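You operate a simulated robot arm through the tools that you are given. There is no shell and no other tool.

You are at the controls of a simulated two-armed robot. One attempt, no reset.

Task
Warm vial WN-6 at 40 C till its dye grains dissolve.
Fine: use the heating block; then turn its dial off, move the vial to pocket A1 of the orange rack and close the block lid; leave the other vial; spill next to nothing.
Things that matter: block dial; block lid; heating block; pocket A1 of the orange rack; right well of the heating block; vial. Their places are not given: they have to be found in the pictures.

It is judged by the outcome, as a careful person would: the job done as asked, and still so three seconds after it is handed in. It fails if anything else is knocked over, pushed out of place, dropped, spilled or broken. A push-on lid holds only when it is set on centred and level and pressed home; a screw cap is set on level and turned clockwise until tight.

Robot
Two 7-joint arms with fingered hands on one trunk that stands fixed in place. Base frame: the origin is at the foot of the trunk, x ahead of it, y to its left, z up. Lengths are in m, angles in degrees, forces in N, time in s.
The left shoulder is at [0.05, 0.214, 0.869], the right one opposite. With the tool pointing down near the work surface each hand reaches from about 0.42 to 0.9 m from the base axis, measured 20 degrees to its own side. Payload 3 kg a hand.
The TCP of each hand is the grasp point between the finger pads, 0.026 m short of the fingertips. In the tool frame z runs along the fingers and y along their closing line. The gripper opens to 0.132 m; its body begins 0.073 m behind the TCP. The gripper is a hand of 3 fingers: y runs from the thumb to the fingers, the wrist lies at [0, 0, -0.229] in the tool frame, and closing takes about 1.5 s.
Orientation is that of the tool frame in the base frame, as [roll, pitch, yaw] about the fixed x, y, z axes, in that order (R = Rz(yaw) Ry(pitch) Rx(roll)). With the fingers straight down and closing along the base's y, the tool's x points along the base's -x, its y along +y and its z along -z.

Tools
- The arms move only by the tool play_rows. It takes "left_motion", "right_motion" or both (then of equal length, played together; a hand with none holds still); each is a list of rows, each a list of 6 numbers: the shift along the tool's x, y, z in m, then the turn, a rotation vector about the tool's x, y, z in degrees. In form: [[tx, ty, tz, rx, ry, rz], ...]. A call has 1 to 20 rows; each row shifts and turns the commanded pose from where the row before left it, along the tool's axes as they then stand. "left_fingers" and "right_fingers" are, for a hand that has rows, the opening, from 0 (shut) to 1 (fully open), set as the call begins (left out, the last holds). Rows are played at 5 a second. More than 0.05 m and 8.6 degrees between two rows, or a gripper value outside its range, and nothing of the call is played. Where a pose cannot be reached the arm comes as near as it can. A force on the tool above 90 N (or 10 N above the force at the start of the call, whichever is more), or a blocked arm, ends the call early, and 0.2 s more pass. The fingers move at their own pace (about 0.072 m/s each) and stop on an object; they squeeze with about 32 N. The grip force told is the motor's: it shows also when the fingers shut on nothing. Time passes only in rows, and 0.2 s behind the last, so rows that do not move let the fingers close. The reply holds the time, the measured pose of the TCP, the force on the tool along the base axes, the opening and the grip force, in the units named above and with some noise, with the torque about the TCP (base axes, N m) and any sound that the robot's microphone picked up, and new pictures: "show" is both (left out), scene, wrist or none (wrist: the cameras of the hands that moved).
- Cameras (640 x 400 px; columns grow to the right, rows downward): "scene" is now at [0.0069, -0.0515, 1.495]; the picture's right is [-0.48, -0.88, 0.00], its down [-0.60, 0.33, -0.73] and it looks along [0.64, -0.35, -0.68] (base axes); focal length 343 px, centre (320, 200). "left" rides on the left gripper at [-0.062, 0.003, -0.092] in its tool frame; the picture's right is [-0.05, -1.00, 0.00], its down [0.83, -0.04, -0.56] and it looks along [0.55, -0.03, 0.83] (tool axes); focal length 230 px, centre (320, 200). "right" rides on the right gripper at [0.061, 0.003, -0.092] in its tool frame; the picture's right is [-0.05, 1.00, 0.00], its down [-0.83, -0.04, -0.56] and it looks along [-0.55, -0.03, 0.83] (tool axes); focal length 230 px, centre (320, 200).
- set_fingers(finger1, finger2, thumb_bend, hand): sets how far each is bent, from 0 (flat) to 1 (curled in); at 0.3 the hand is open as for a grip, at 0.7 the pads meet at the TCP. One left out holds its place. A second passes; each finger stops where it meets its share of the squeeze, and holds until it gets a number again. A gripper value or a shape takes the hand back. It gives what a move gives, with no picture; readings hold the bend of each and the force on the fingers (four entries, about 0 where the hand has none), thumb and palm.
- set_grasp(shape, hand): the hand has 3 fingers and takes this shape, open, in about a second: jaw (thumb against the fingers, like two jaws); tri (thumb and two fingers); tip (a fingertip pinch); poke (one finger out to press); point (the index stretched); flat (the hand flat); cup (the hand cupped); fist (a fist). The gripper value then closes the fingers along that shape, each until it touches; the sizes above hold for jaw. It gives what a move gives, with no picture.
- pan_tilt(pan, tilt): turns the head with the scene camera to pan (to the left, within 86 degrees either way) and tilt (down, from -29 to 69), counted from straight ahead of the robot. It gives what a move gives, and a new picture of the scene camera.
- locate(camera, pixels): for up to 12 pixels [column, row] of the newest picture of that camera ("zoom" is the newest enlarged one), the place [x, y, z] in the base frame of the surface seen there, good to about 0.002 m, but the place of the scene camera against the robot may be out by one fixed shift of up to 0.025 m in any direction. It takes no simulated time.
- close_up(camera, box): a new picture of the part [left, top, right, bottom] of that camera's present view, enlarged. It takes no simulated time.
- hand_in(): hands the job in; it is judged then, once.

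Leave the grippers open and the arms clear of the work at the hand-in unless told otherwise.

The tools are called after "Emit:" as name(argument=value, ...) on one line, values as JSON. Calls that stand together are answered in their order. play_rows: Moves the arms, as the interface text tells. Its arguments: {"type":"object","properties":{"left_motion":{"type":"array","items":{"type":"array","items":{"type":"number"}}},"left_fingers":{"type":"number"},"right_motion":{"type":"array","items":{"type":"array","items":{"type":"number"}}},"right_fingers":{"type":"number"},"show":{"type":"string","enum":["both","scene","wrist","none"]}},"required":[]} The other tools are called the same way: set_grasp (shape, hand) gives the hand a shape; set_fingers (finger1, finger2, thumb_bend, hand) moves the fingers one by one; pan_tilt (pan, tilt) turns the head that bears the scene camera; locate (camera, pixels) gives the place of the surface under pixels of a picture; close_up (camera, box) takes an enlarged picture of a part of a camera's view; hand_in () hands the job in.

At the start:

```text
t: 0.0
left_tcp_pos: [0.4367, -0.0011, 1.1907]
left_tool_rot: [180.0, 0.0, 153.6]
left_ft_force: [0.1, -1.3, -0.1]
left_ft_torque: [-0.03, 0.02, 0.02]
left_finger_gap: 0.1321
left_grip_force: 0.1
left_shape: jaw
left_bend: [0.3, 0.3, 0.3]
left_finger forces: [0.0, 0.0, 0.1, 0.0, 0.1, 0.1]
right_tcp_pos: [0.4562, -0.5198, 1.1183]
right_tool_rot: [-180.0, 0.2, 153.7]
right_ft_force: [0.4, -0.3, -0.5]
right_ft_torque: [0.01, 0.0, -0.02]
right_finger_gap: 0.1318
right_grip_force: 0.0
right_shape: jaw
right_bend: [0.3, 0.3, 0.3]
right_finger forces: [0.1, 0.0, 0.0, 0.0, 0.0, 0.0]
head pan, tilt (commanded): [-29.0, 43.0]
```

scene: 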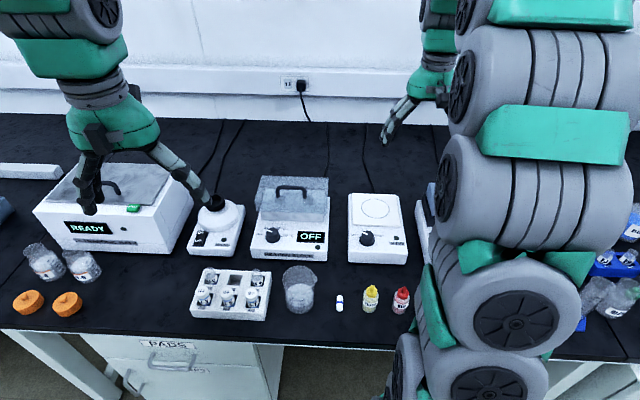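
right: 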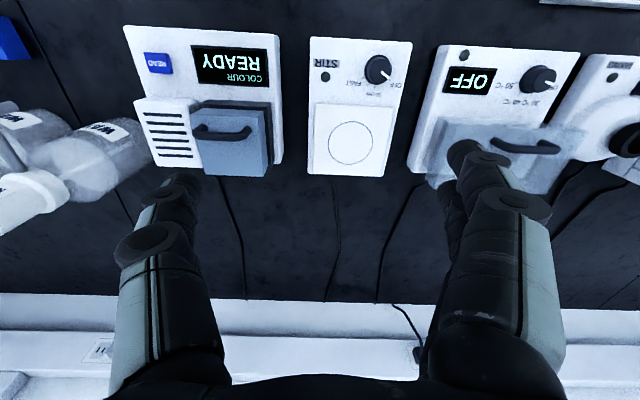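
left: 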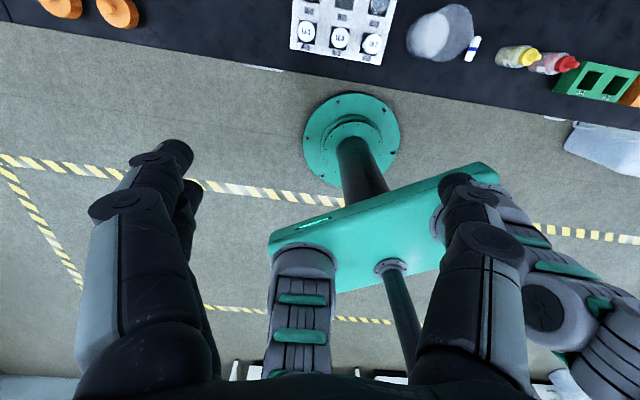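

I see the heating block near scene (290,225), showing OFF, and a white vial rack near (230,290). The right arm hides the right side of the bench. First I'll enlarge these parts to read the labels.

Emit:
close_up(camera="scene", box=[180, 160, 420, 320])

Emit:
close_up(camera="scene", box=[540, 180, 640, 340])

Emit:
close_up(camera="left", box=[260, 0, 640, 200])

Emit:
close_up(camera="right", box=[380, 20, 640, 220])

```text
2.50 times, centred on (300, 240) of scene
```

zoom: 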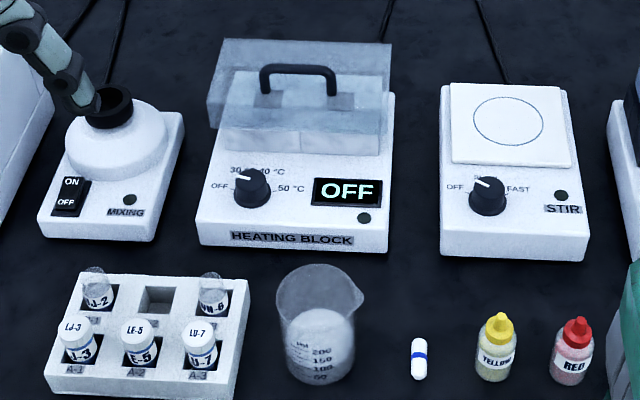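

```text
2.50 times, centred on (590, 260) of scene
```

zoom: 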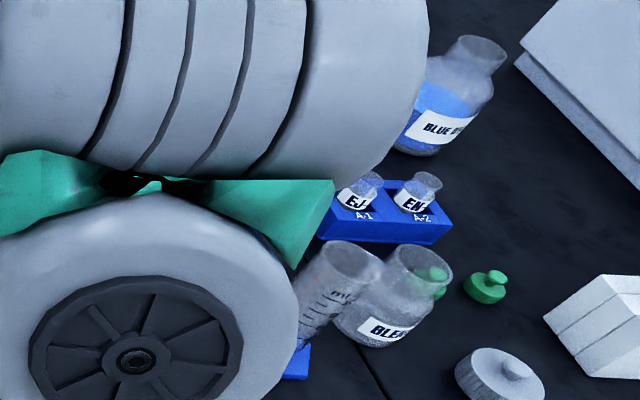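

```text
1.68 times, centred on (450, 100) of left
```

zoom: 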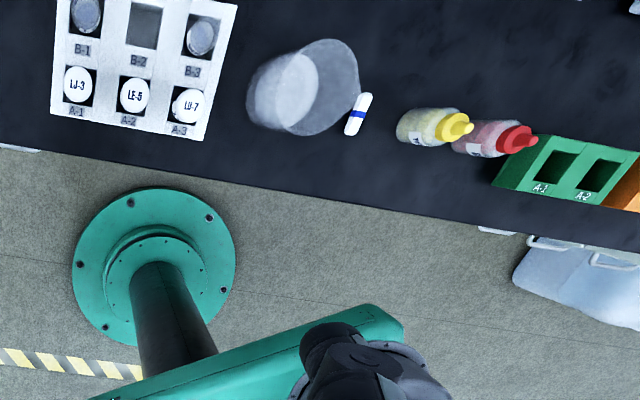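

```text
2.00 times, centred on (510, 120) of right
```

zoom: 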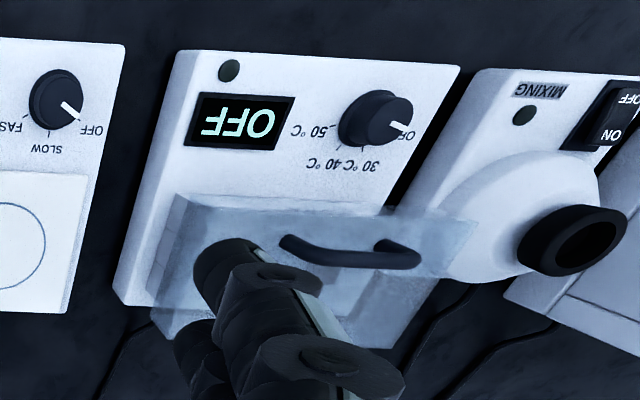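

The vials sit in the white rack; the one in B-3 seems to read WN-6. I'll enlarge it to check the label.

Emit:
close_up(camera="scene", box=[186, 255, 282, 325])

Emit:
close_up(camera="scene", box=[245, 165, 345, 265])

Emit:
locate(camera="scene", pixels=[[204, 275], [258, 273], [257, 280], [280, 235], [292, 187], [312, 237], [263, 195], [326, 195], [236, 277], [255, 255], [330, 260], [300, 262]])

```text
5.71 times, centred on (234, 290) of scene
```

zoom: 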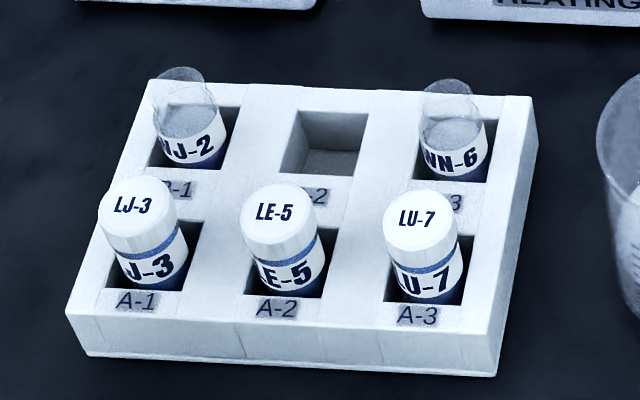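

```text
4.00 times, centred on (295, 215) of scene
```

zoom: 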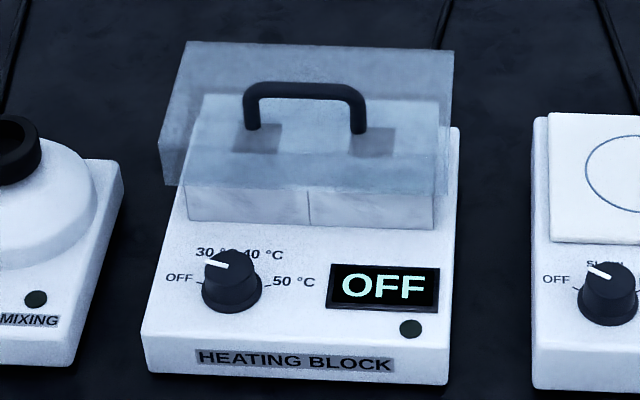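

```text
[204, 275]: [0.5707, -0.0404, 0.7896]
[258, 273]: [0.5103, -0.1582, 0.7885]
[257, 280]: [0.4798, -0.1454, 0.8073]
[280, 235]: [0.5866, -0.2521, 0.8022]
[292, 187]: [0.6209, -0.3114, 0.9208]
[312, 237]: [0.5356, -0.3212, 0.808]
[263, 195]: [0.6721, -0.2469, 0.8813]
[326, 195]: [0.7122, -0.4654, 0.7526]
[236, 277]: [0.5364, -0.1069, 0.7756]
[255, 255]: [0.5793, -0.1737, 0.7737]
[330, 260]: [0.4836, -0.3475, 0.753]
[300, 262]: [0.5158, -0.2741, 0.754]
```

The vials read WJ-2 (B-1) and WN-6 (B-3), both uncapped. Next I'll turn the head to the right to find the orange rack.

Emit:
pan_tilt(pan=-60, tilt=50)

Emit:
pan_tilt(pan=-10, tilt=60)

```text
t: 1.0
left_tcp_pos: [0.4359, -0.0003, 1.1901]
left_tool_rot: [-179.9, 0.0, 153.6]
left_ft_force: [-0.3, -0.7, 0.4]
left_ft_torque: [-0.03, 0.02, 0.02]
left_finger_gap: 0.132
left_grip_force: 0.1
left_shape: jaw
left_bend: [0.3, 0.3, 0.3]
left_finger forces: [0.0, 0.1, 0.1, 0.1, 0.0, 0.0]
right_tcp_pos: [0.4568, -0.5201, 1.1186]
right_tool_rot: [-180.0, 0.0, 153.7]
right_ft_force: [0.4, -1.2, 0.0]
right_ft_torque: [-0.03, 0.02, 0.0]
right_finger_gap: 0.1317
right_grip_force: 0.1
right_shape: jaw
right_bend: [0.3, 0.3, 0.3]
right_finger forces: [0.0, 0.1, 0.0, 0.0, 0.0, 0.0]
head pan, tilt (commanded): [-60.0, 50.0]
```

scene: 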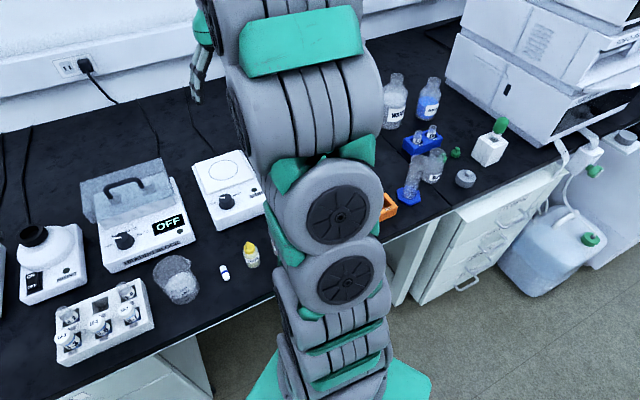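

```text
t: 2.1
left_tcp_pos: [0.4354, -0.0006, 1.1908]
left_tool_rot: [180.0, 0.1, 153.6]
left_ft_force: [-0.4, 0.1, -0.6]
left_ft_torque: [0.01, 0.0, 0.0]
left_finger_gap: 0.1321
left_grip_force: 0.1
left_shape: jaw
left_bend: [0.3, 0.3, 0.3]
left_finger forces: [0.0, 0.1, 0.0, 0.1, 0.1, 0.0]
right_tcp_pos: [0.4572, -0.5201, 1.1167]
right_tool_rot: [-179.9, -0.1, 153.8]
right_ft_force: [0.0, -1.0, 0.2]
right_ft_torque: [0.0, 0.0, 0.01]
right_finger_gap: 0.1319
right_grip_force: 0.1
right_shape: jaw
right_bend: [0.3, 0.3, 0.3]
right_finger forces: [0.1, 0.1, 0.0, 0.0, 0.1, 0.0]
head pan, tilt (commanded): [-10.0, 60.0]
```

scene: 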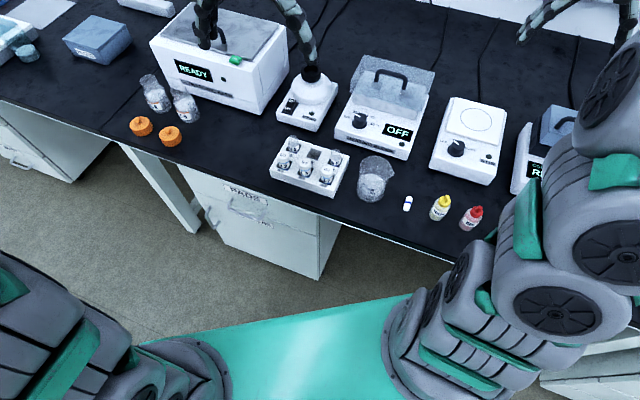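

No clear view of the orange rack yet; the right arm hides it. I'll move the left hand away to the left and bring the right hand over so that its camera looks onto the heating block and the white rack.

Emit:
play_rows(left_motion=[[0.02, 0.032, 0, 0, 0, 0], [0.02, 0.032, 0, 0, 0, 0], [0.02, 0.032, 0, 0, 0, 0], [0.02, 0.032, 0, 0, 0, 0], [0.02, 0.032, 0, 0, 0, 0], [0.02, 0.032, 0, 0, 0, 0], [0.02, 0.032, 0, 0, 0, 0], [0.02, 0.032, 0, 0, 0, 0]], right_motion=[[0, 0, 0, 0, 0, 0], [0.019, 0.039, 0, 0, 0, 0], [0.019, 0.039, 0, 0, 0, 0], [0.019, 0.039, 0, 0, 0, 0], [0.019, 0.039, 0, 0, 0, 0], [0.019, 0.039, 0, 0, 0, 0], [0.019, 0.039, 0, 0, 0, 0], [0.019, 0.039, 0, 0, 0, 0]], show="both")

```text
t: 3.9
left_tcp_pos: [0.4078, 0.3032, 1.1877]
left_tool_rot: [179.9, 0.0, 153.6]
left_ft_force: [-0.4, 0.5, 0.0]
left_ft_torque: [-0.05, 0.0, -0.01]
left_finger_gap: 0.1318
left_grip_force: 0.0
left_shape: jaw
left_bend: [0.3, 0.3, 0.3]
left_finger forces: [0.1, 0.0, 0.1, 0.0, 0.0, 0.0]
right_tcp_pos: [0.4613, -0.2149, 1.1166]
right_tool_rot: [-180.0, 0.1, 153.6]
right_ft_force: [-0.5, -0.1, -0.3]
right_ft_torque: [-0.08, -0.04, 0.04]
right_finger_gap: 0.1319
right_grip_force: 0.0
right_shape: jaw
right_bend: [0.3, 0.3, 0.3]
right_finger forces: [0.0, 0.0, 0.1, 0.0, 0.0, 0.1]
head pan, tilt (commanded): [-10.0, 60.0]
```

scene: 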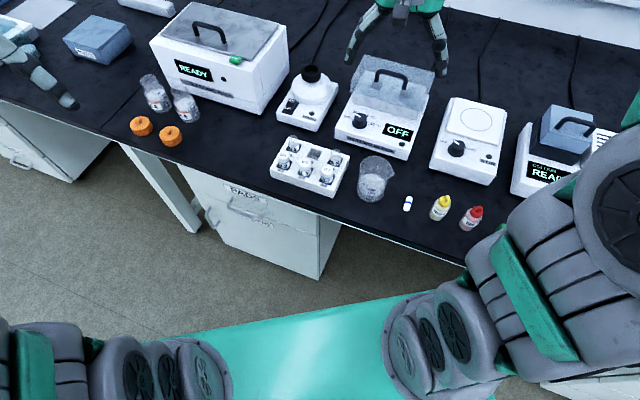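
right: 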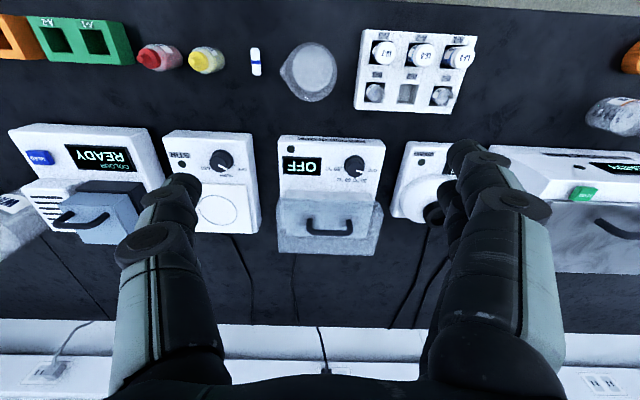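
left: 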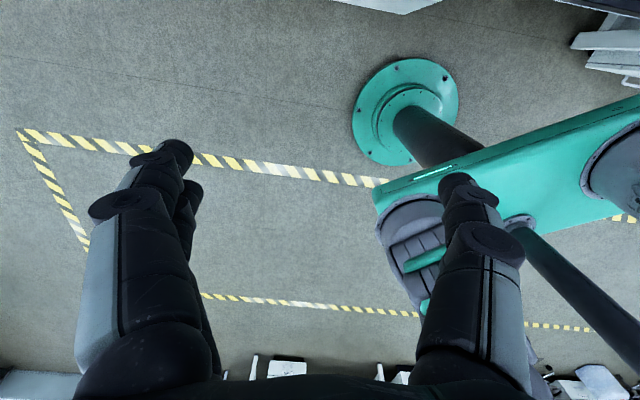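

The right hand's camera now sees block, racks and the green/orange racks at upper left. I'll measure places in this view and enlarge it.

Emit:
locate(camera="right", pixels=[[354, 164], [332, 222], [330, 238], [441, 95], [375, 93], [300, 165], [384, 147], [278, 140], [280, 205], [384, 205], [5, 40], [288, 250]])

Emit:
close_up(camera="right", box=[260, 120, 420, 270])

Emit:
close_up(camera="right", box=[340, 20, 490, 120])

Emit:
close_up(camera="right", box=[0, 0, 160, 100])

```text
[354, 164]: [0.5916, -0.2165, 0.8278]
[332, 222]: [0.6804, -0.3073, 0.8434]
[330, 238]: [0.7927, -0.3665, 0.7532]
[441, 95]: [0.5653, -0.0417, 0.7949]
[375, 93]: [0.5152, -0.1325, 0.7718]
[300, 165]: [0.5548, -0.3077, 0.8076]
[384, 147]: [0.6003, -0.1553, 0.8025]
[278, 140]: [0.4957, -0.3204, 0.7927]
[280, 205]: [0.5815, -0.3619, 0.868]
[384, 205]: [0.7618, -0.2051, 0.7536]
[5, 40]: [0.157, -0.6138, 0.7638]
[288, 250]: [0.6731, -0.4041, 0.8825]
```

```text
2.67 times, centred on (340, 195) of right
```

zoom: 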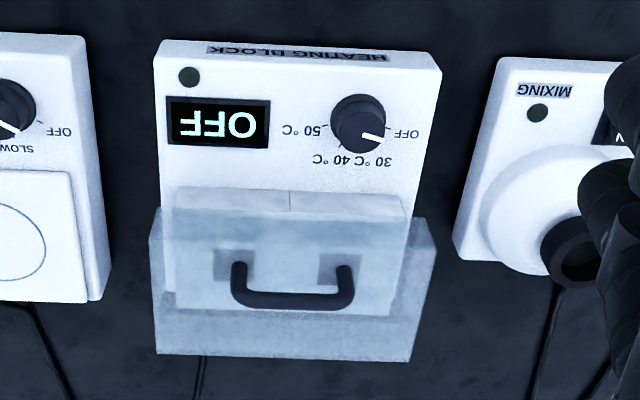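

```text
4.00 times, centred on (415, 70) of right
```

zoom: 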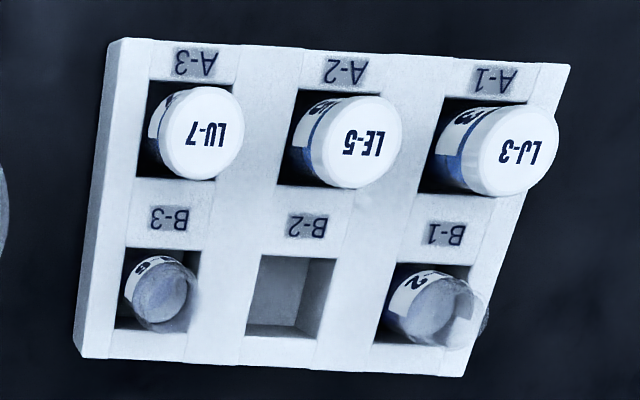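

```text
4.00 times, centred on (80, 50) of right
```

zoom: 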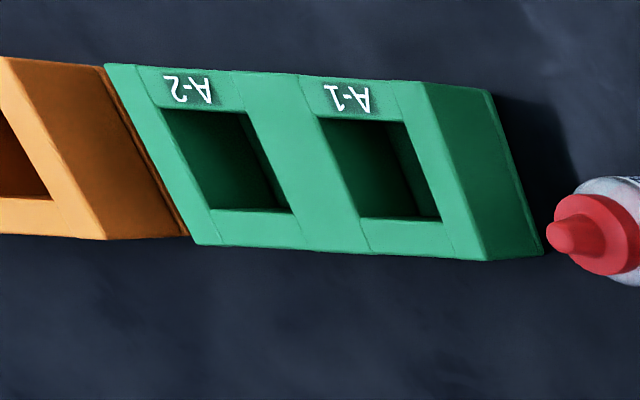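

The block lid is a clear cover with a handle; I need to learn whether it is hinged. I'll lower the right hand by 0.13 m for a closer look.

Emit:
play_rows(right_motion=[[0.01, 0, 0.03, 0, 0, 0], [0.01, 0, 0.03, 0, 0, 0], [0.01, 0, 0.03, 0, 0, 0], [0.01, 0, 0.03, 0, 0, 0]], show="wrist")

Emit:
close_up(camera="right", box=[180, 100, 460, 300])

Emit:
pan_tilt(pan=-30, tilt=45)

```text
t: 4.9
left_tcp_pos: [0.4073, 0.3026, 1.1884]
left_tool_rot: [-179.9, 0.0, 153.6]
left_ft_force: [-0.9, -0.6, -0.2]
left_ft_torque: [-0.01, -0.01, 0.04]
left_finger_gap: 0.1317
left_grip_force: 0.1
left_shape: jaw
left_bend: [0.3, 0.3, 0.3]
left_finger forces: [0.0, 0.1, 0.0, 0.0, 0.0, 0.0]
right_tcp_pos: [0.4223, -0.1981, 0.9988]
right_tool_rot: [180.0, 0.0, 153.8]
right_ft_force: [0.0, 0.2, 0.5]
right_ft_torque: [-0.02, 0.01, 0.02]
right_finger_gap: 0.1317
right_grip_force: 0.0
right_shape: jaw
right_bend: [0.3, 0.3, 0.3]
right_finger forces: [0.1, 0.1, 0.1, 0.2, 0.0, 0.1]
head pan, tilt (commanded): [-10.0, 60.0]
```

right: 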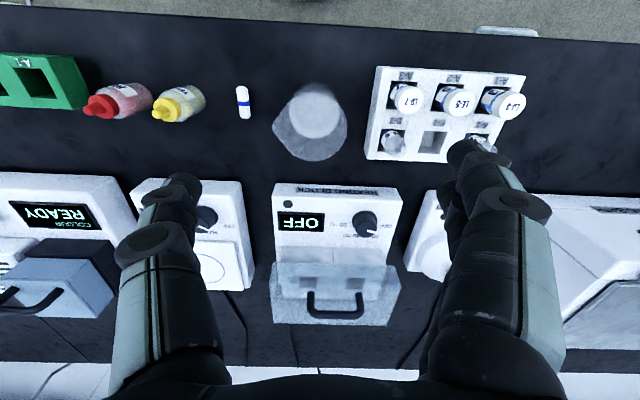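

```text
2.00 times, centred on (320, 200) of right
```

zoom: 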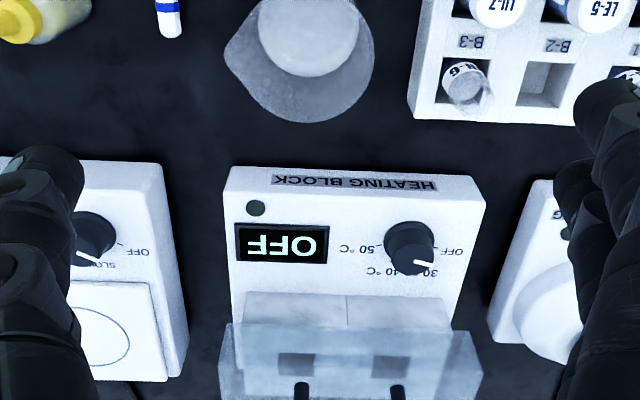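

```text
t: 5.8
left_tcp_pos: [0.4081, 0.3025, 1.1883]
left_tool_rot: [-180.0, 0.1, 153.5]
left_ft_force: [0.1, 0.6, 0.2]
left_ft_torque: [-0.03, -0.02, 0.02]
left_finger_gap: 0.1319
left_grip_force: 0.0
left_shape: jaw
left_bend: [0.3, 0.3, 0.3]
left_finger forces: [0.0, 0.0, 0.0, 0.0, 0.0, 0.0]
right_tcp_pos: [0.4227, -0.1993, 0.9988]
right_tool_rot: [-179.9, 0.0, 153.8]
right_ft_force: [0.0, -0.6, 0.1]
right_ft_torque: [-0.01, 0.0, 0.05]
right_finger_gap: 0.132
right_grip_force: 0.1
right_shape: jaw
right_bend: [0.3, 0.3, 0.3]
right_finger forces: [0.0, 0.0, 0.0, 0.0, 0.1, 0.1]
head pan, tilt (commanded): [-30.0, 45.0]
```

scene: 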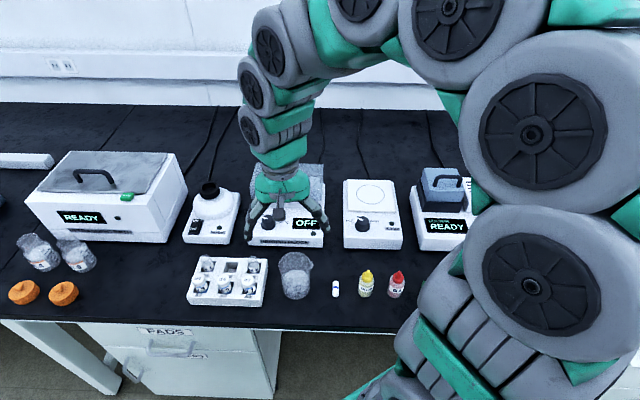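

I'll measure points on the lid, the aluminium block, the dial and the vial in this closer view.

Emit:
locate(camera="zoom", pixels=[[224, 326], [476, 336], [246, 294], [453, 305], [300, 310], [350, 340], [302, 388], [397, 390], [410, 240], [410, 270], [232, 370], [475, 380]])

Emit:
locate(camera="right", pixels=[[364, 216], [367, 228], [310, 305], [360, 307], [335, 312], [275, 265], [398, 268], [273, 322], [388, 325], [300, 275], [392, 142], [433, 141]])

Emit:
close_up(camera="right", box=[260, 240, 420, 340])

```text
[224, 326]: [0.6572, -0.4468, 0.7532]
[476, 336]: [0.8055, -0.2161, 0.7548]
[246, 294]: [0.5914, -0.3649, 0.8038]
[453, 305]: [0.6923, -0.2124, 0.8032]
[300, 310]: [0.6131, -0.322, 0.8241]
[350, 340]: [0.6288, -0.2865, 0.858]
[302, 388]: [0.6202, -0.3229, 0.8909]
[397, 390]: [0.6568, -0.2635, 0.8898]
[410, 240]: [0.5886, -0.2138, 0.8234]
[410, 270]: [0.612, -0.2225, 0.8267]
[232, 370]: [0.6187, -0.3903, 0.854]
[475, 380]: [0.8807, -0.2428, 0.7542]
```

```text
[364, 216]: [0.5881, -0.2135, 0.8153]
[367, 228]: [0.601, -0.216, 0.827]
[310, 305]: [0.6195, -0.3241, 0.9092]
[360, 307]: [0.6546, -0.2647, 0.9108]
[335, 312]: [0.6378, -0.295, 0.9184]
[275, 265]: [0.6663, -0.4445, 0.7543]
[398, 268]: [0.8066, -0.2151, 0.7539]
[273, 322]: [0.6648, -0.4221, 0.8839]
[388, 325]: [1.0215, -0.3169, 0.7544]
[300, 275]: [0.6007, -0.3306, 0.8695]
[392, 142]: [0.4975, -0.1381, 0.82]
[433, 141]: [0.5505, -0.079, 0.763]
```

```text
4.00 times, centred on (340, 290) of right
```

zoom: 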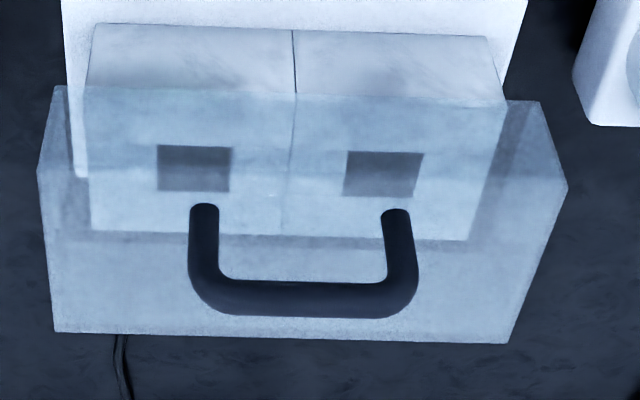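

The handle sits near the front edge of the lid, which hints at a hinge at the rear. I'll measure more of the lid's edges (in the newest enlarged picture) and the front edge of the device.

Emit:
locate(camera="zoom", pixels=[[42, 172], [560, 192], [60, 320], [300, 328], [505, 335], [100, 180], [480, 190], [130, 115], [450, 120], [300, 120], [54, 120], [560, 140]])

Emit:
locate(camera="right", pixels=[[278, 190], [396, 192], [336, 190], [280, 245], [392, 250], [290, 205], [384, 205], [334, 245], [276, 255], [396, 215]])

```text
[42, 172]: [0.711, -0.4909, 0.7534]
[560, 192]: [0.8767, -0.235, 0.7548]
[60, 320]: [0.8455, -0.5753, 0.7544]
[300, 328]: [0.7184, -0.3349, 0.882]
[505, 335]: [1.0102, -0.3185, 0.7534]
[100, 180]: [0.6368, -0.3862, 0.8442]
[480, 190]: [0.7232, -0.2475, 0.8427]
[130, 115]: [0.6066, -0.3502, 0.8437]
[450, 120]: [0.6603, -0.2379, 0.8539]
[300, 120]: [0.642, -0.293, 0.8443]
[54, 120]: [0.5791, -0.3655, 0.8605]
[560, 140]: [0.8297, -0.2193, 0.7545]
```

```text
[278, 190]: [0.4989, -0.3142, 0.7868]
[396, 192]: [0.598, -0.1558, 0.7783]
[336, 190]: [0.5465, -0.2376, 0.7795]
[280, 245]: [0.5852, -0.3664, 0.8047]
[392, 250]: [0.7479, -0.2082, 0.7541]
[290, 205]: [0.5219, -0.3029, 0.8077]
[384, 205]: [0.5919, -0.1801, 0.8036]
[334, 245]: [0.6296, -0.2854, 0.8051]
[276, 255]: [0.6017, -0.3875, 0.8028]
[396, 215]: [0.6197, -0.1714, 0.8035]
```

The lid spans about 0.10 m deep with its handle right at the front edge, so it hinges at the rear. Handle bar is about 0.0095 m thick, roughly 0.025 m above the lid top. I'll look at the fingers close-up and at the dial.

Emit:
close_up(camera="scene", box=[220, 150, 350, 260])

Emit:
close_up(camera="right", box=[265, 175, 405, 265])

Emit:
close_up(camera="right", box=[360, 60, 540, 170])

```text
3.64 times, centred on (285, 205) of scene
```

zoom: 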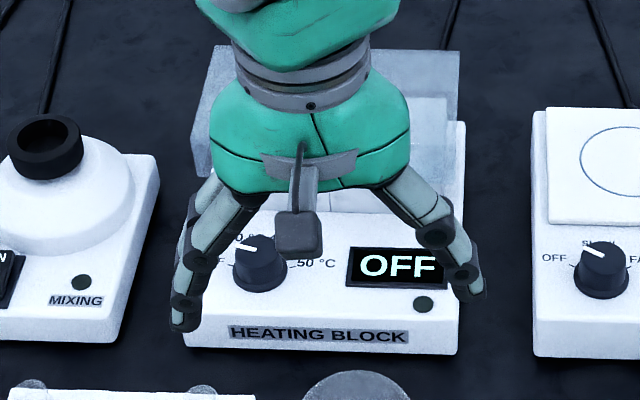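

```text
4.44 times, centred on (335, 220) of right
```

zoom: 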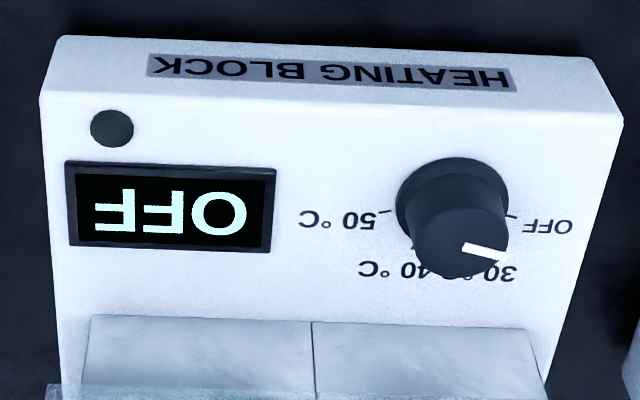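

```text
3.56 times, centred on (450, 115) of right
```

zoom: 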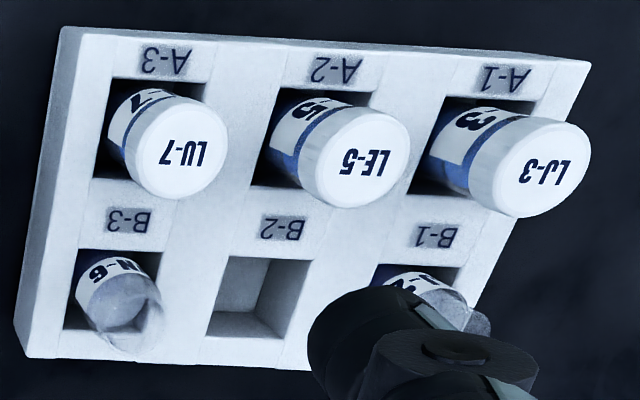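

The dial pointer is at OFF (display reads OFF). Fingers look about 0.02 m thick, so the thumb should fit under the handle bar. I'll turn the right hand 94 degrees about its axis so that it closes across the handle bar, thumb on the robot's side.

Emit:
play_rows(right_motion=[[0, 0, 0, 0, 0, 8.5], [0, 0, 0, 0, 0, 8.5], [0, 0, 0, 0, 0, 8.5], [0, 0, 0, 0, 0, 8.5], [0, 0, 0, 0, 0, 8.5], [0, 0, 0, 0, 0, 8.5], [0, 0, 0, 0, 0, 8.5], [0, 0, 0, 0, 0, 8.5], [0, 0, 0, 0, 0, 8.5], [0, 0, 0, 0, 0, 8.5], [0, 0, 0, 0, 0, 8.5]], show="both")

```text
t: 8.2
left_tcp_pos: [0.408, 0.3021, 1.1868]
left_tool_rot: [180.0, 0.0, 153.6]
left_ft_force: [-0.8, 0.8, 0.3]
left_ft_torque: [-0.01, -0.01, 0.0]
left_finger_gap: 0.132
left_grip_force: 0.1
left_shape: jaw
left_bend: [0.3, 0.3, 0.3]
left_finger forces: [0.0, 0.0, 0.1, 0.0, 0.0, 0.0]
right_tcp_pos: [0.4242, -0.1978, 0.9979]
right_tool_rot: [-179.9, 0.1, 60.0]
right_ft_force: [0.0, -0.6, 0.7]
right_ft_torque: [-0.02, 0.02, 0.0]
right_finger_gap: 0.1319
right_grip_force: 0.1
right_shape: jaw
right_bend: [0.3, 0.3, 0.3]
right_finger forces: [0.0, 0.0, 0.1, 0.0, 0.1, 0.1]
head pan, tilt (commanded): [-30.0, 45.0]
```

scene: 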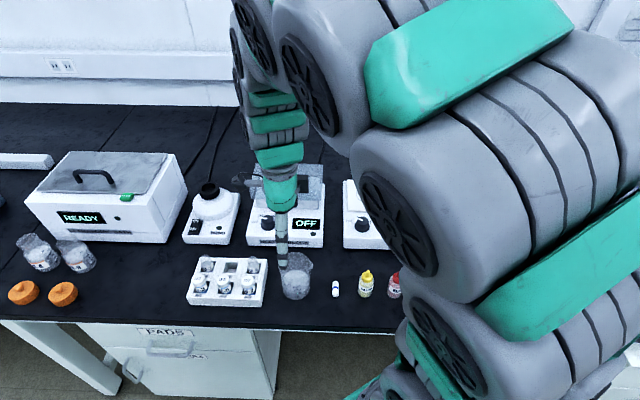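
right: 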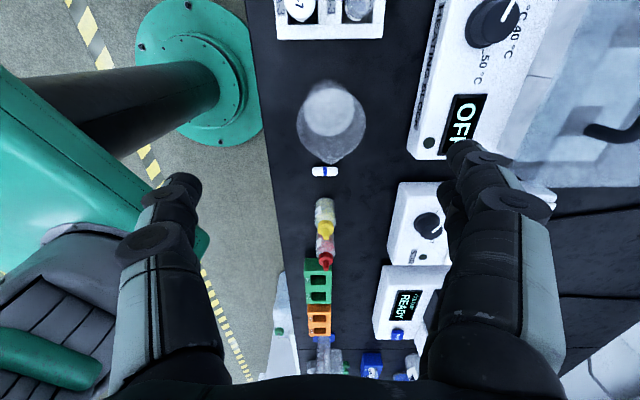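

The device edges now line up with the hand (yaw 60). The orange rack is at (318,318), right of the green one. I'll enlarge and measure it.

Emit:
close_up(camera="right", box=[270, 250, 370, 350])

Emit:
locate(camera="right", pixels=[[318, 310], [318, 330], [318, 320], [308, 305], [328, 305], [308, 335], [328, 335], [596, 131], [630, 130], [490, 25], [350, 8], [358, 12]])

Emit:
close_up(camera="right", box=[480, 0, 640, 200])

```text
4.00 times, centred on (320, 300) of right
```

zoom: 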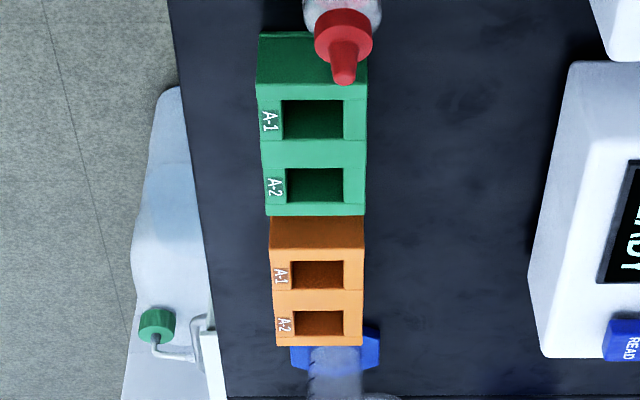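

```text
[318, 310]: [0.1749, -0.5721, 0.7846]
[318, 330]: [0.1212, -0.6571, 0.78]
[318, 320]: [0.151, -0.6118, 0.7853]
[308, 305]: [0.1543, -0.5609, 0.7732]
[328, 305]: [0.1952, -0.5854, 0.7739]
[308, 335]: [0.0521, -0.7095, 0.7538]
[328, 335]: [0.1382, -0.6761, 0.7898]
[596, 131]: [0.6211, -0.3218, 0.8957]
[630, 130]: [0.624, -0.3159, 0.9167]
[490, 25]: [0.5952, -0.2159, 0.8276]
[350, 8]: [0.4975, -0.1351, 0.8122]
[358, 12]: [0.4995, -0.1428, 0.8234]
```

```text
2.00 times, centred on (560, 100) of right
```

zoom: 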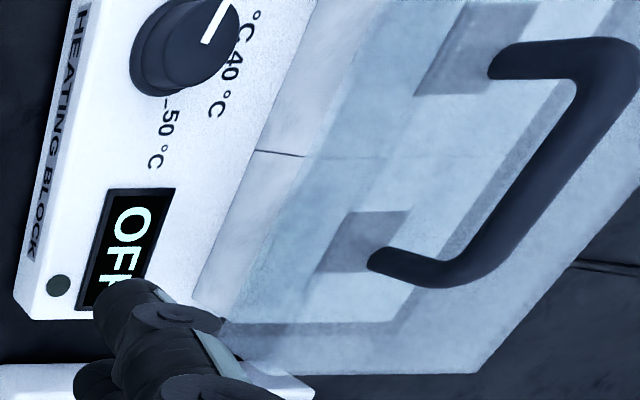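

Orange pocket A1 lies near (0.165,-0.585). Now I'll move the right hand over the lid handle at safe height (z 1.0) and look at it.

Emit:
play_rows(right_motion=[[0.0038, 0.039, 0, 0, 0, 0], [0.0038, 0.039, 0, 0, 0, 0], [0.0038, 0.039, 0, 0, 0, 0], [0.0038, 0.039, 0, 0, 0, 0], [0.0038, 0.039, 0, 0, 0, 0], [0.0038, 0.039, 0, 0, 0, 0], [0, 0, 0, 0, 0, 0]], show="both")

Emit:
close_up(camera="right", box=[160, 60, 480, 260])

```text
t: 9.8
left_tcp_pos: [0.4087, 0.3018, 1.1888]
left_tool_rot: [-180.0, 0.0, 153.5]
left_ft_force: [-0.1, 1.6, -0.9]
left_ft_torque: [0.04, 0.03, -0.06]
left_finger_gap: 0.132
left_grip_force: 0.0
left_shape: jaw
left_bend: [0.3, 0.3, 0.3]
left_finger forces: [0.1, 0.0, 0.1, 0.1, 0.0, 0.1]
right_tcp_pos: [0.6383, -0.2946, 0.9982]
right_tool_rot: [180.0, 0.1, 60.1]
right_ft_force: [0.5, -0.4, -0.1]
right_ft_torque: [-0.02, -0.02, -0.02]
right_finger_gap: 0.132
right_grip_force: 0.1
right_shape: jaw
right_bend: [0.3, 0.3, 0.3]
right_finger forces: [0.1, 0.1, 0.0, 0.0, 0.0, 0.0]
head pan, tilt (commanded): [-30.0, 45.0]
```

scene: 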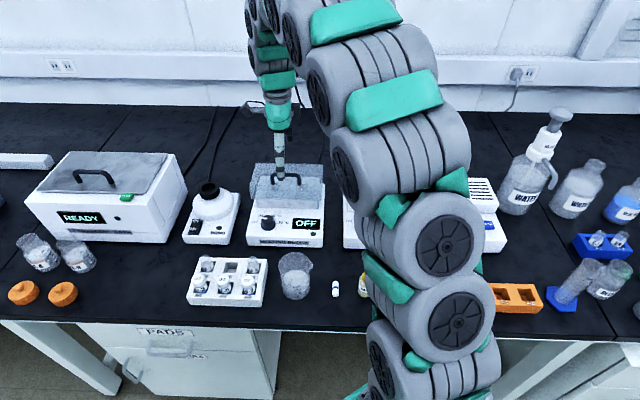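
right: 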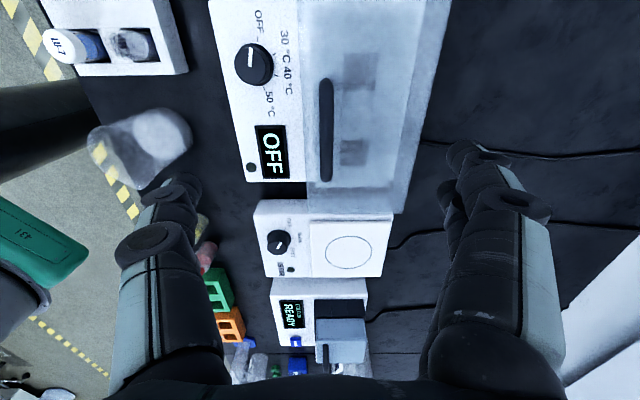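

```text
2.00 times, centred on (320, 160) of right
```

zoom: 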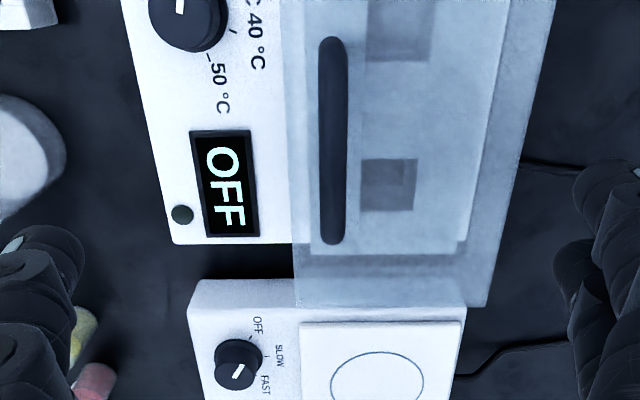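

The handle bar runs at column ~326, rows 80-180 of the right picture; the right well is the lower dark square near (353,153). I'll measure the bar and the lid edges.

Emit:
locate(camera="right", pixels=[[326, 85], [326, 110], [326, 140], [326, 165], [326, 178], [303, 120], [312, 120], [400, 190], [310, 205], [357, 150], [356, 70], [416, 120]])

Emit:
locate(camera="zoom", pixels=[[300, 300], [480, 300], [515, 100], [475, 200], [340, 255], [388, 185], [362, 185], [414, 185], [388, 162], [388, 208], [400, 20], [450, 240]])

```text
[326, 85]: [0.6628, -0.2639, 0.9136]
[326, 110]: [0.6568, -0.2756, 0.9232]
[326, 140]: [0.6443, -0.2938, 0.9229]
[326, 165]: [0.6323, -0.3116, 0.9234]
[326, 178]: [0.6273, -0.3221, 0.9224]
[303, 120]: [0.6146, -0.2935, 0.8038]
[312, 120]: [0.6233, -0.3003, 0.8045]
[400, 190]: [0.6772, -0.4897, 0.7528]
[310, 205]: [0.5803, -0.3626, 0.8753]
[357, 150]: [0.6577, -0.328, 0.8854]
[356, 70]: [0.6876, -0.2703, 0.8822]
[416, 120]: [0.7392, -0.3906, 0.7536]
```

```text
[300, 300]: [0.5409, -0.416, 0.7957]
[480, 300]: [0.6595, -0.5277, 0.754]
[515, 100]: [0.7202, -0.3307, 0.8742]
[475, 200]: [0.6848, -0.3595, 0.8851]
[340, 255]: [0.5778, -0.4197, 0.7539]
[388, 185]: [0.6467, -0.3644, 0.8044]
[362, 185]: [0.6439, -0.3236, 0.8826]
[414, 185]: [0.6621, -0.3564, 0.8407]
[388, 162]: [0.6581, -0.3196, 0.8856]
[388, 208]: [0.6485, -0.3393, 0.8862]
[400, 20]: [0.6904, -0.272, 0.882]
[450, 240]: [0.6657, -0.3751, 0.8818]
```

Bar top is at z 0.923, lid top at 0.884, so there is about 0.029 m free under the bar. I'll shift 5 mm away from the robot and go down so the bar lies between the finger ends (TCP z ~0.93).

Emit:
play_rows(right_motion=[[0.003, 0.005, 0.01, 0, 0, 0], [0, 0, 0.02, 0, 0, 0], [0, 0, 0.02, 0, 0, 0], [0, 0, 0.018, 0, 0, 0], [0, 0, 0, 0, 0, 0]], show="both")

Emit:
close_up(camera="scene", box=[220, 120, 350, 260])

```text
t: 11.0
left_tcp_pos: [0.4082, 0.3022, 1.1883]
left_tool_rot: [-180.0, -0.1, 153.6]
left_ft_force: [0.5, 1.1, 0.2]
left_ft_torque: [-0.03, -0.01, -0.02]
left_finger_gap: 0.1316
left_grip_force: 0.3
left_shape: jaw
left_bend: [0.3, 0.3, 0.3]
left_finger forces: [0.0, 0.1, 0.0, 0.0, 0.0, 0.1]
right_tcp_pos: [0.6413, -0.2942, 0.9319]
right_tool_rot: [180.0, 0.1, 60.2]
right_ft_force: [0.2, 0.6, 0.2]
right_ft_torque: [0.02, -0.04, 0.02]
right_finger_gap: 0.132
right_grip_force: 0.0
right_shape: jaw
right_bend: [0.3, 0.3, 0.3]
right_finger forces: [0.0, 0.1, 0.0, 0.0, 0.1, 0.0]
head pan, tilt (commanded): [-30.0, 45.0]
```

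scene: 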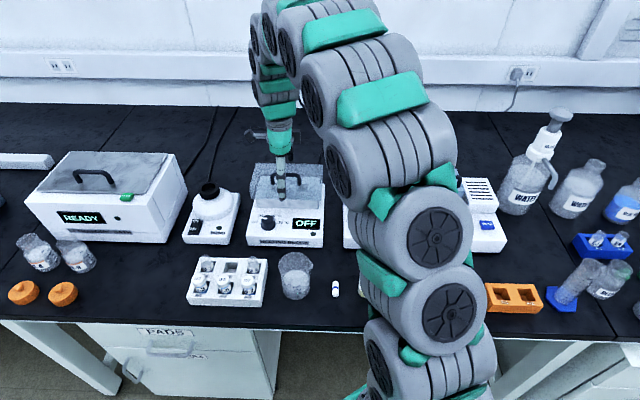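
right: 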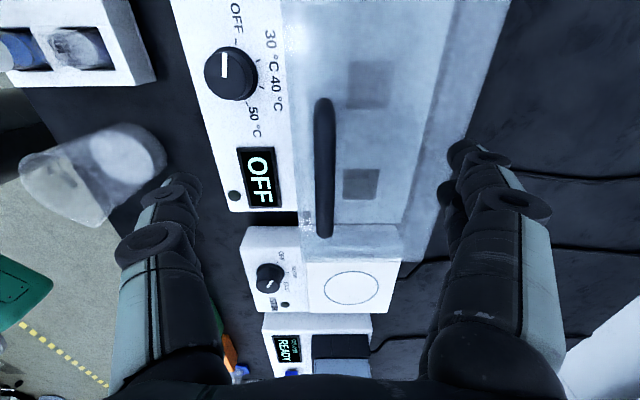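

```text
2.86 times, centred on (285, 190) of scene
```

zoom: 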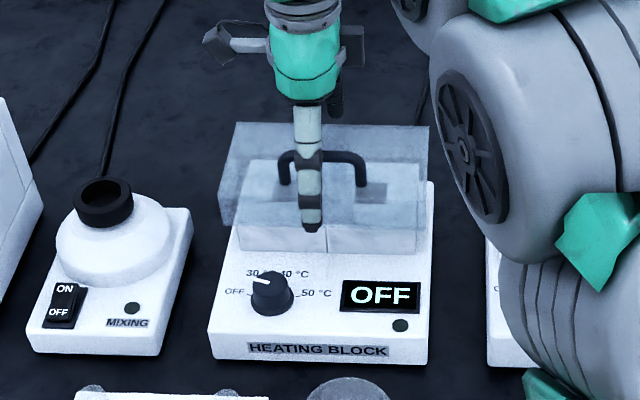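

The thumb is in front of the bar and the fingers behind, centred within a few mm. Now I'll close the fingers on the bar.

Emit:
play_rows(right_motion=[[0.003, 0.002, 0, 0, 0, 0], [0, 0, 0, 0, 0, 0], [0, 0, 0, 0, 0, 0], [0, 0, 0, 0, 0, 0], [0, 0, 0, 0, 0, 0], [0, 0, 0, 0, 0, 0], [0, 0, 0, 0, 0, 0], [0, 0, 0, 0, 0, 0], [0, 0, 0, 0, 0, 0]], right_fingers=0, show="both")

Emit:
close_up(camera="scene", box=[240, 140, 340, 230])

```text
t: 13.0
left_tcp_pos: [0.4087, 0.3031, 1.1873]
left_tool_rot: [-180.0, -0.1, 153.5]
left_ft_force: [0.4, 0.2, 0.2]
left_ft_torque: [0.0, 0.0, 0.02]
left_finger_gap: 0.132
left_grip_force: 0.0
left_shape: jaw
left_bend: [0.3, 0.3, 0.3]
left_finger forces: [0.1, 0.1, 0.0, 0.0, 0.1, 0.1]
right_tcp_pos: [0.6455, -0.2933, 0.9301]
right_tool_rot: [-180.0, 0.0, 60.2]
right_ft_force: [10.4, -7.2, -13.6]
right_ft_torque: [0.0, 0.03, -0.03]
right_finger_gap: 0.0
right_grip_force: 31.3
right_shape: jaw
right_bend: [0.71, 0.71, 0.75]
right_finger forces: [14.6, 14.4, 0.0, 0.0, 17.5, 0.0]
head pan, tilt (commanded): [-30.0, 45.0]
```

scene: 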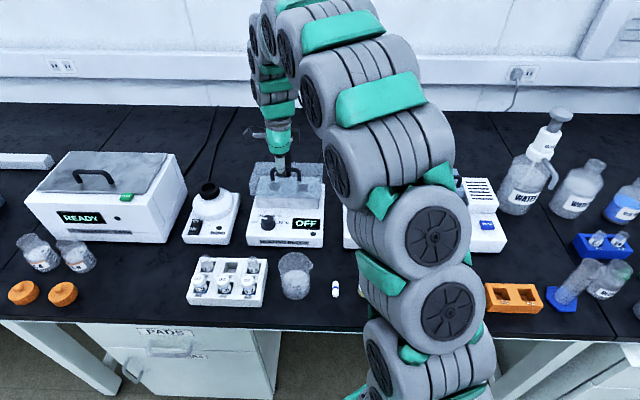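
right: 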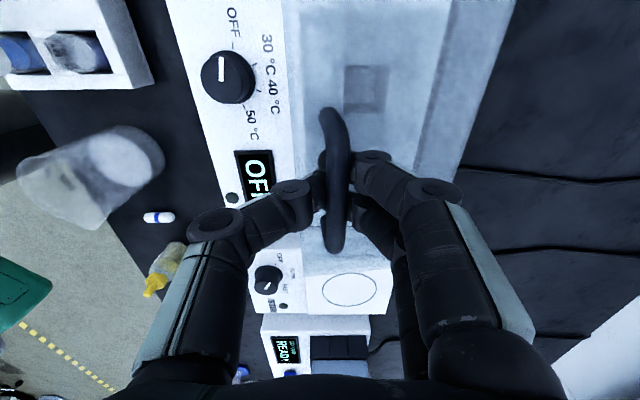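

```text
4.44 times, centred on (290, 185) of scene
```

zoom: 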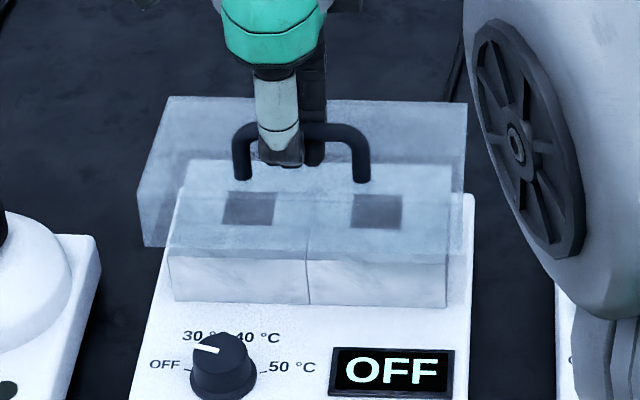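

The fingers closed beneath the bar and cage it; the lid seems already lifted a little. I'll measure the bar and lid now.

Emit:
locate(camera="right", pixels=[[328, 120], [333, 140], [338, 170], [336, 200], [334, 230], [333, 245], [375, 85], [420, 100], [300, 60], [440, 60]])

Emit:
close_up(camera="right", box=[240, 80, 440, 280])

```text
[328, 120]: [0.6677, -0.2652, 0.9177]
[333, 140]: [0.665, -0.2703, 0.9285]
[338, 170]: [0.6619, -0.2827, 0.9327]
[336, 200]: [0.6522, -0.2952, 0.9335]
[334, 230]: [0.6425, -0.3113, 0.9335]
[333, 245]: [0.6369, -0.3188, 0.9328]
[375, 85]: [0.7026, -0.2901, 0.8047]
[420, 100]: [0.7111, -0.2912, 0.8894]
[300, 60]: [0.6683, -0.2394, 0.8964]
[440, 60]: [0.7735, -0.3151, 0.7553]
```

```text
2.00 times, centred on (340, 180) of right
```

zoom: 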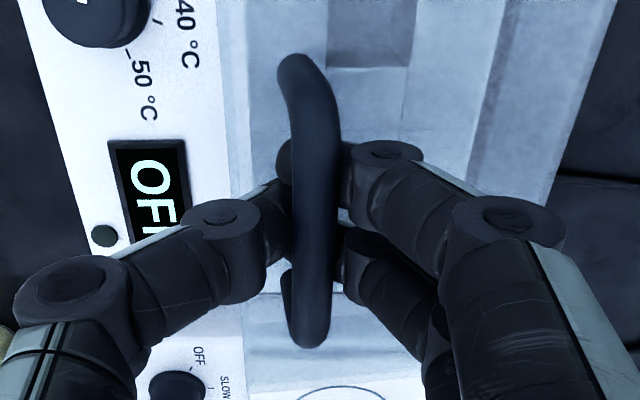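

The bar has risen 10 mm and moved 7.5 mm back, which fits a rear hinge. I'll now carry the bar along the hinge arc, 30 degrees first, watching the forces.

Emit:
play_rows(right_motion=[[0, 0.009, -0.007, 0, 0, 0], [0, 0.009, -0.006, 0, 0, 0], [0, 0.0094, -0.0048, 0, 0, 0], [0, 0.0094, -0.004, 0, 0, 0], [0, 0.01, -0.003, 0, 0, 0], [0, 0.01, -0.0023, 0, 0, 0]], show="both")

Emit:
close_up(camera="scene", box=[230, 120, 350, 240])

```text
t: 14.4
left_tcp_pos: [0.4076, 0.3016, 1.1871]
left_tool_rot: [-180.0, 0.0, 153.7]
left_ft_force: [1.1, -0.2, -1.4]
left_ft_torque: [-0.05, 0.01, 0.03]
left_finger_gap: 0.1319
left_grip_force: 0.1
left_shape: jaw
left_bend: [0.3, 0.3, 0.3]
left_finger forces: [0.0, 0.1, 0.0, 0.0, 0.0, 0.0]
right_tcp_pos: [0.6962, -0.3238, 0.9578]
right_tool_rot: [180.0, -0.1, 60.2]
right_ft_force: [-0.4, -2.1, -2.7]
right_ft_torque: [0.03, -0.01, -0.04]
right_finger_gap: 0.0
right_grip_force: 32.0
right_shape: jaw
right_bend: [0.71, 0.71, 0.75]
right_finger forces: [0.0, 0.1, 0.1, 0.0, 0.0, 0.0]
head pan, tilt (commanded): [-30.0, 45.0]
```

scene: 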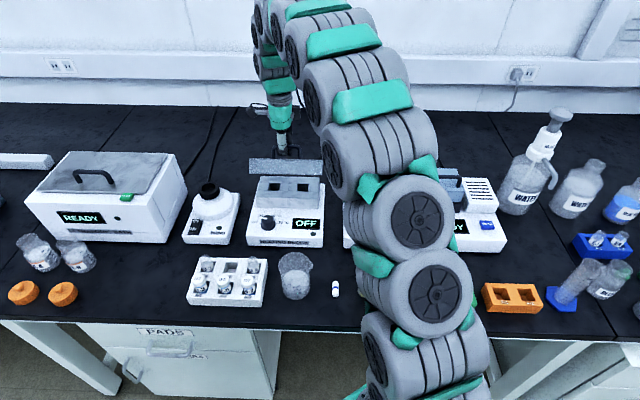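
right: 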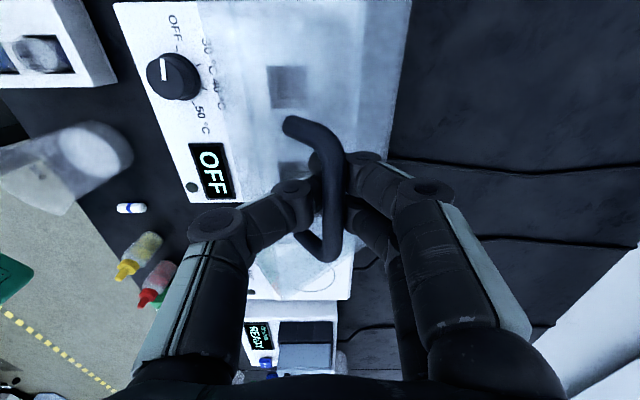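

```text
3.33 times, centred on (290, 180) of scene
```

zoom: 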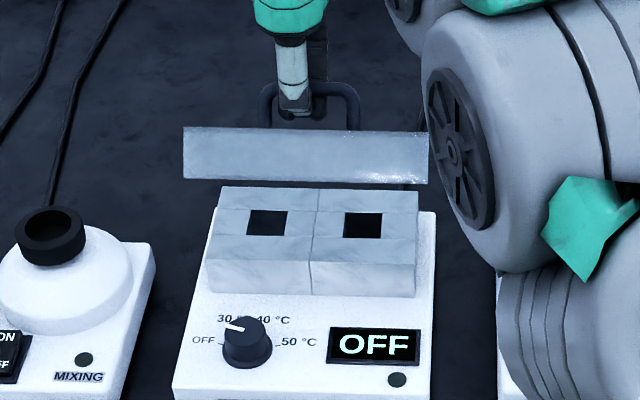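

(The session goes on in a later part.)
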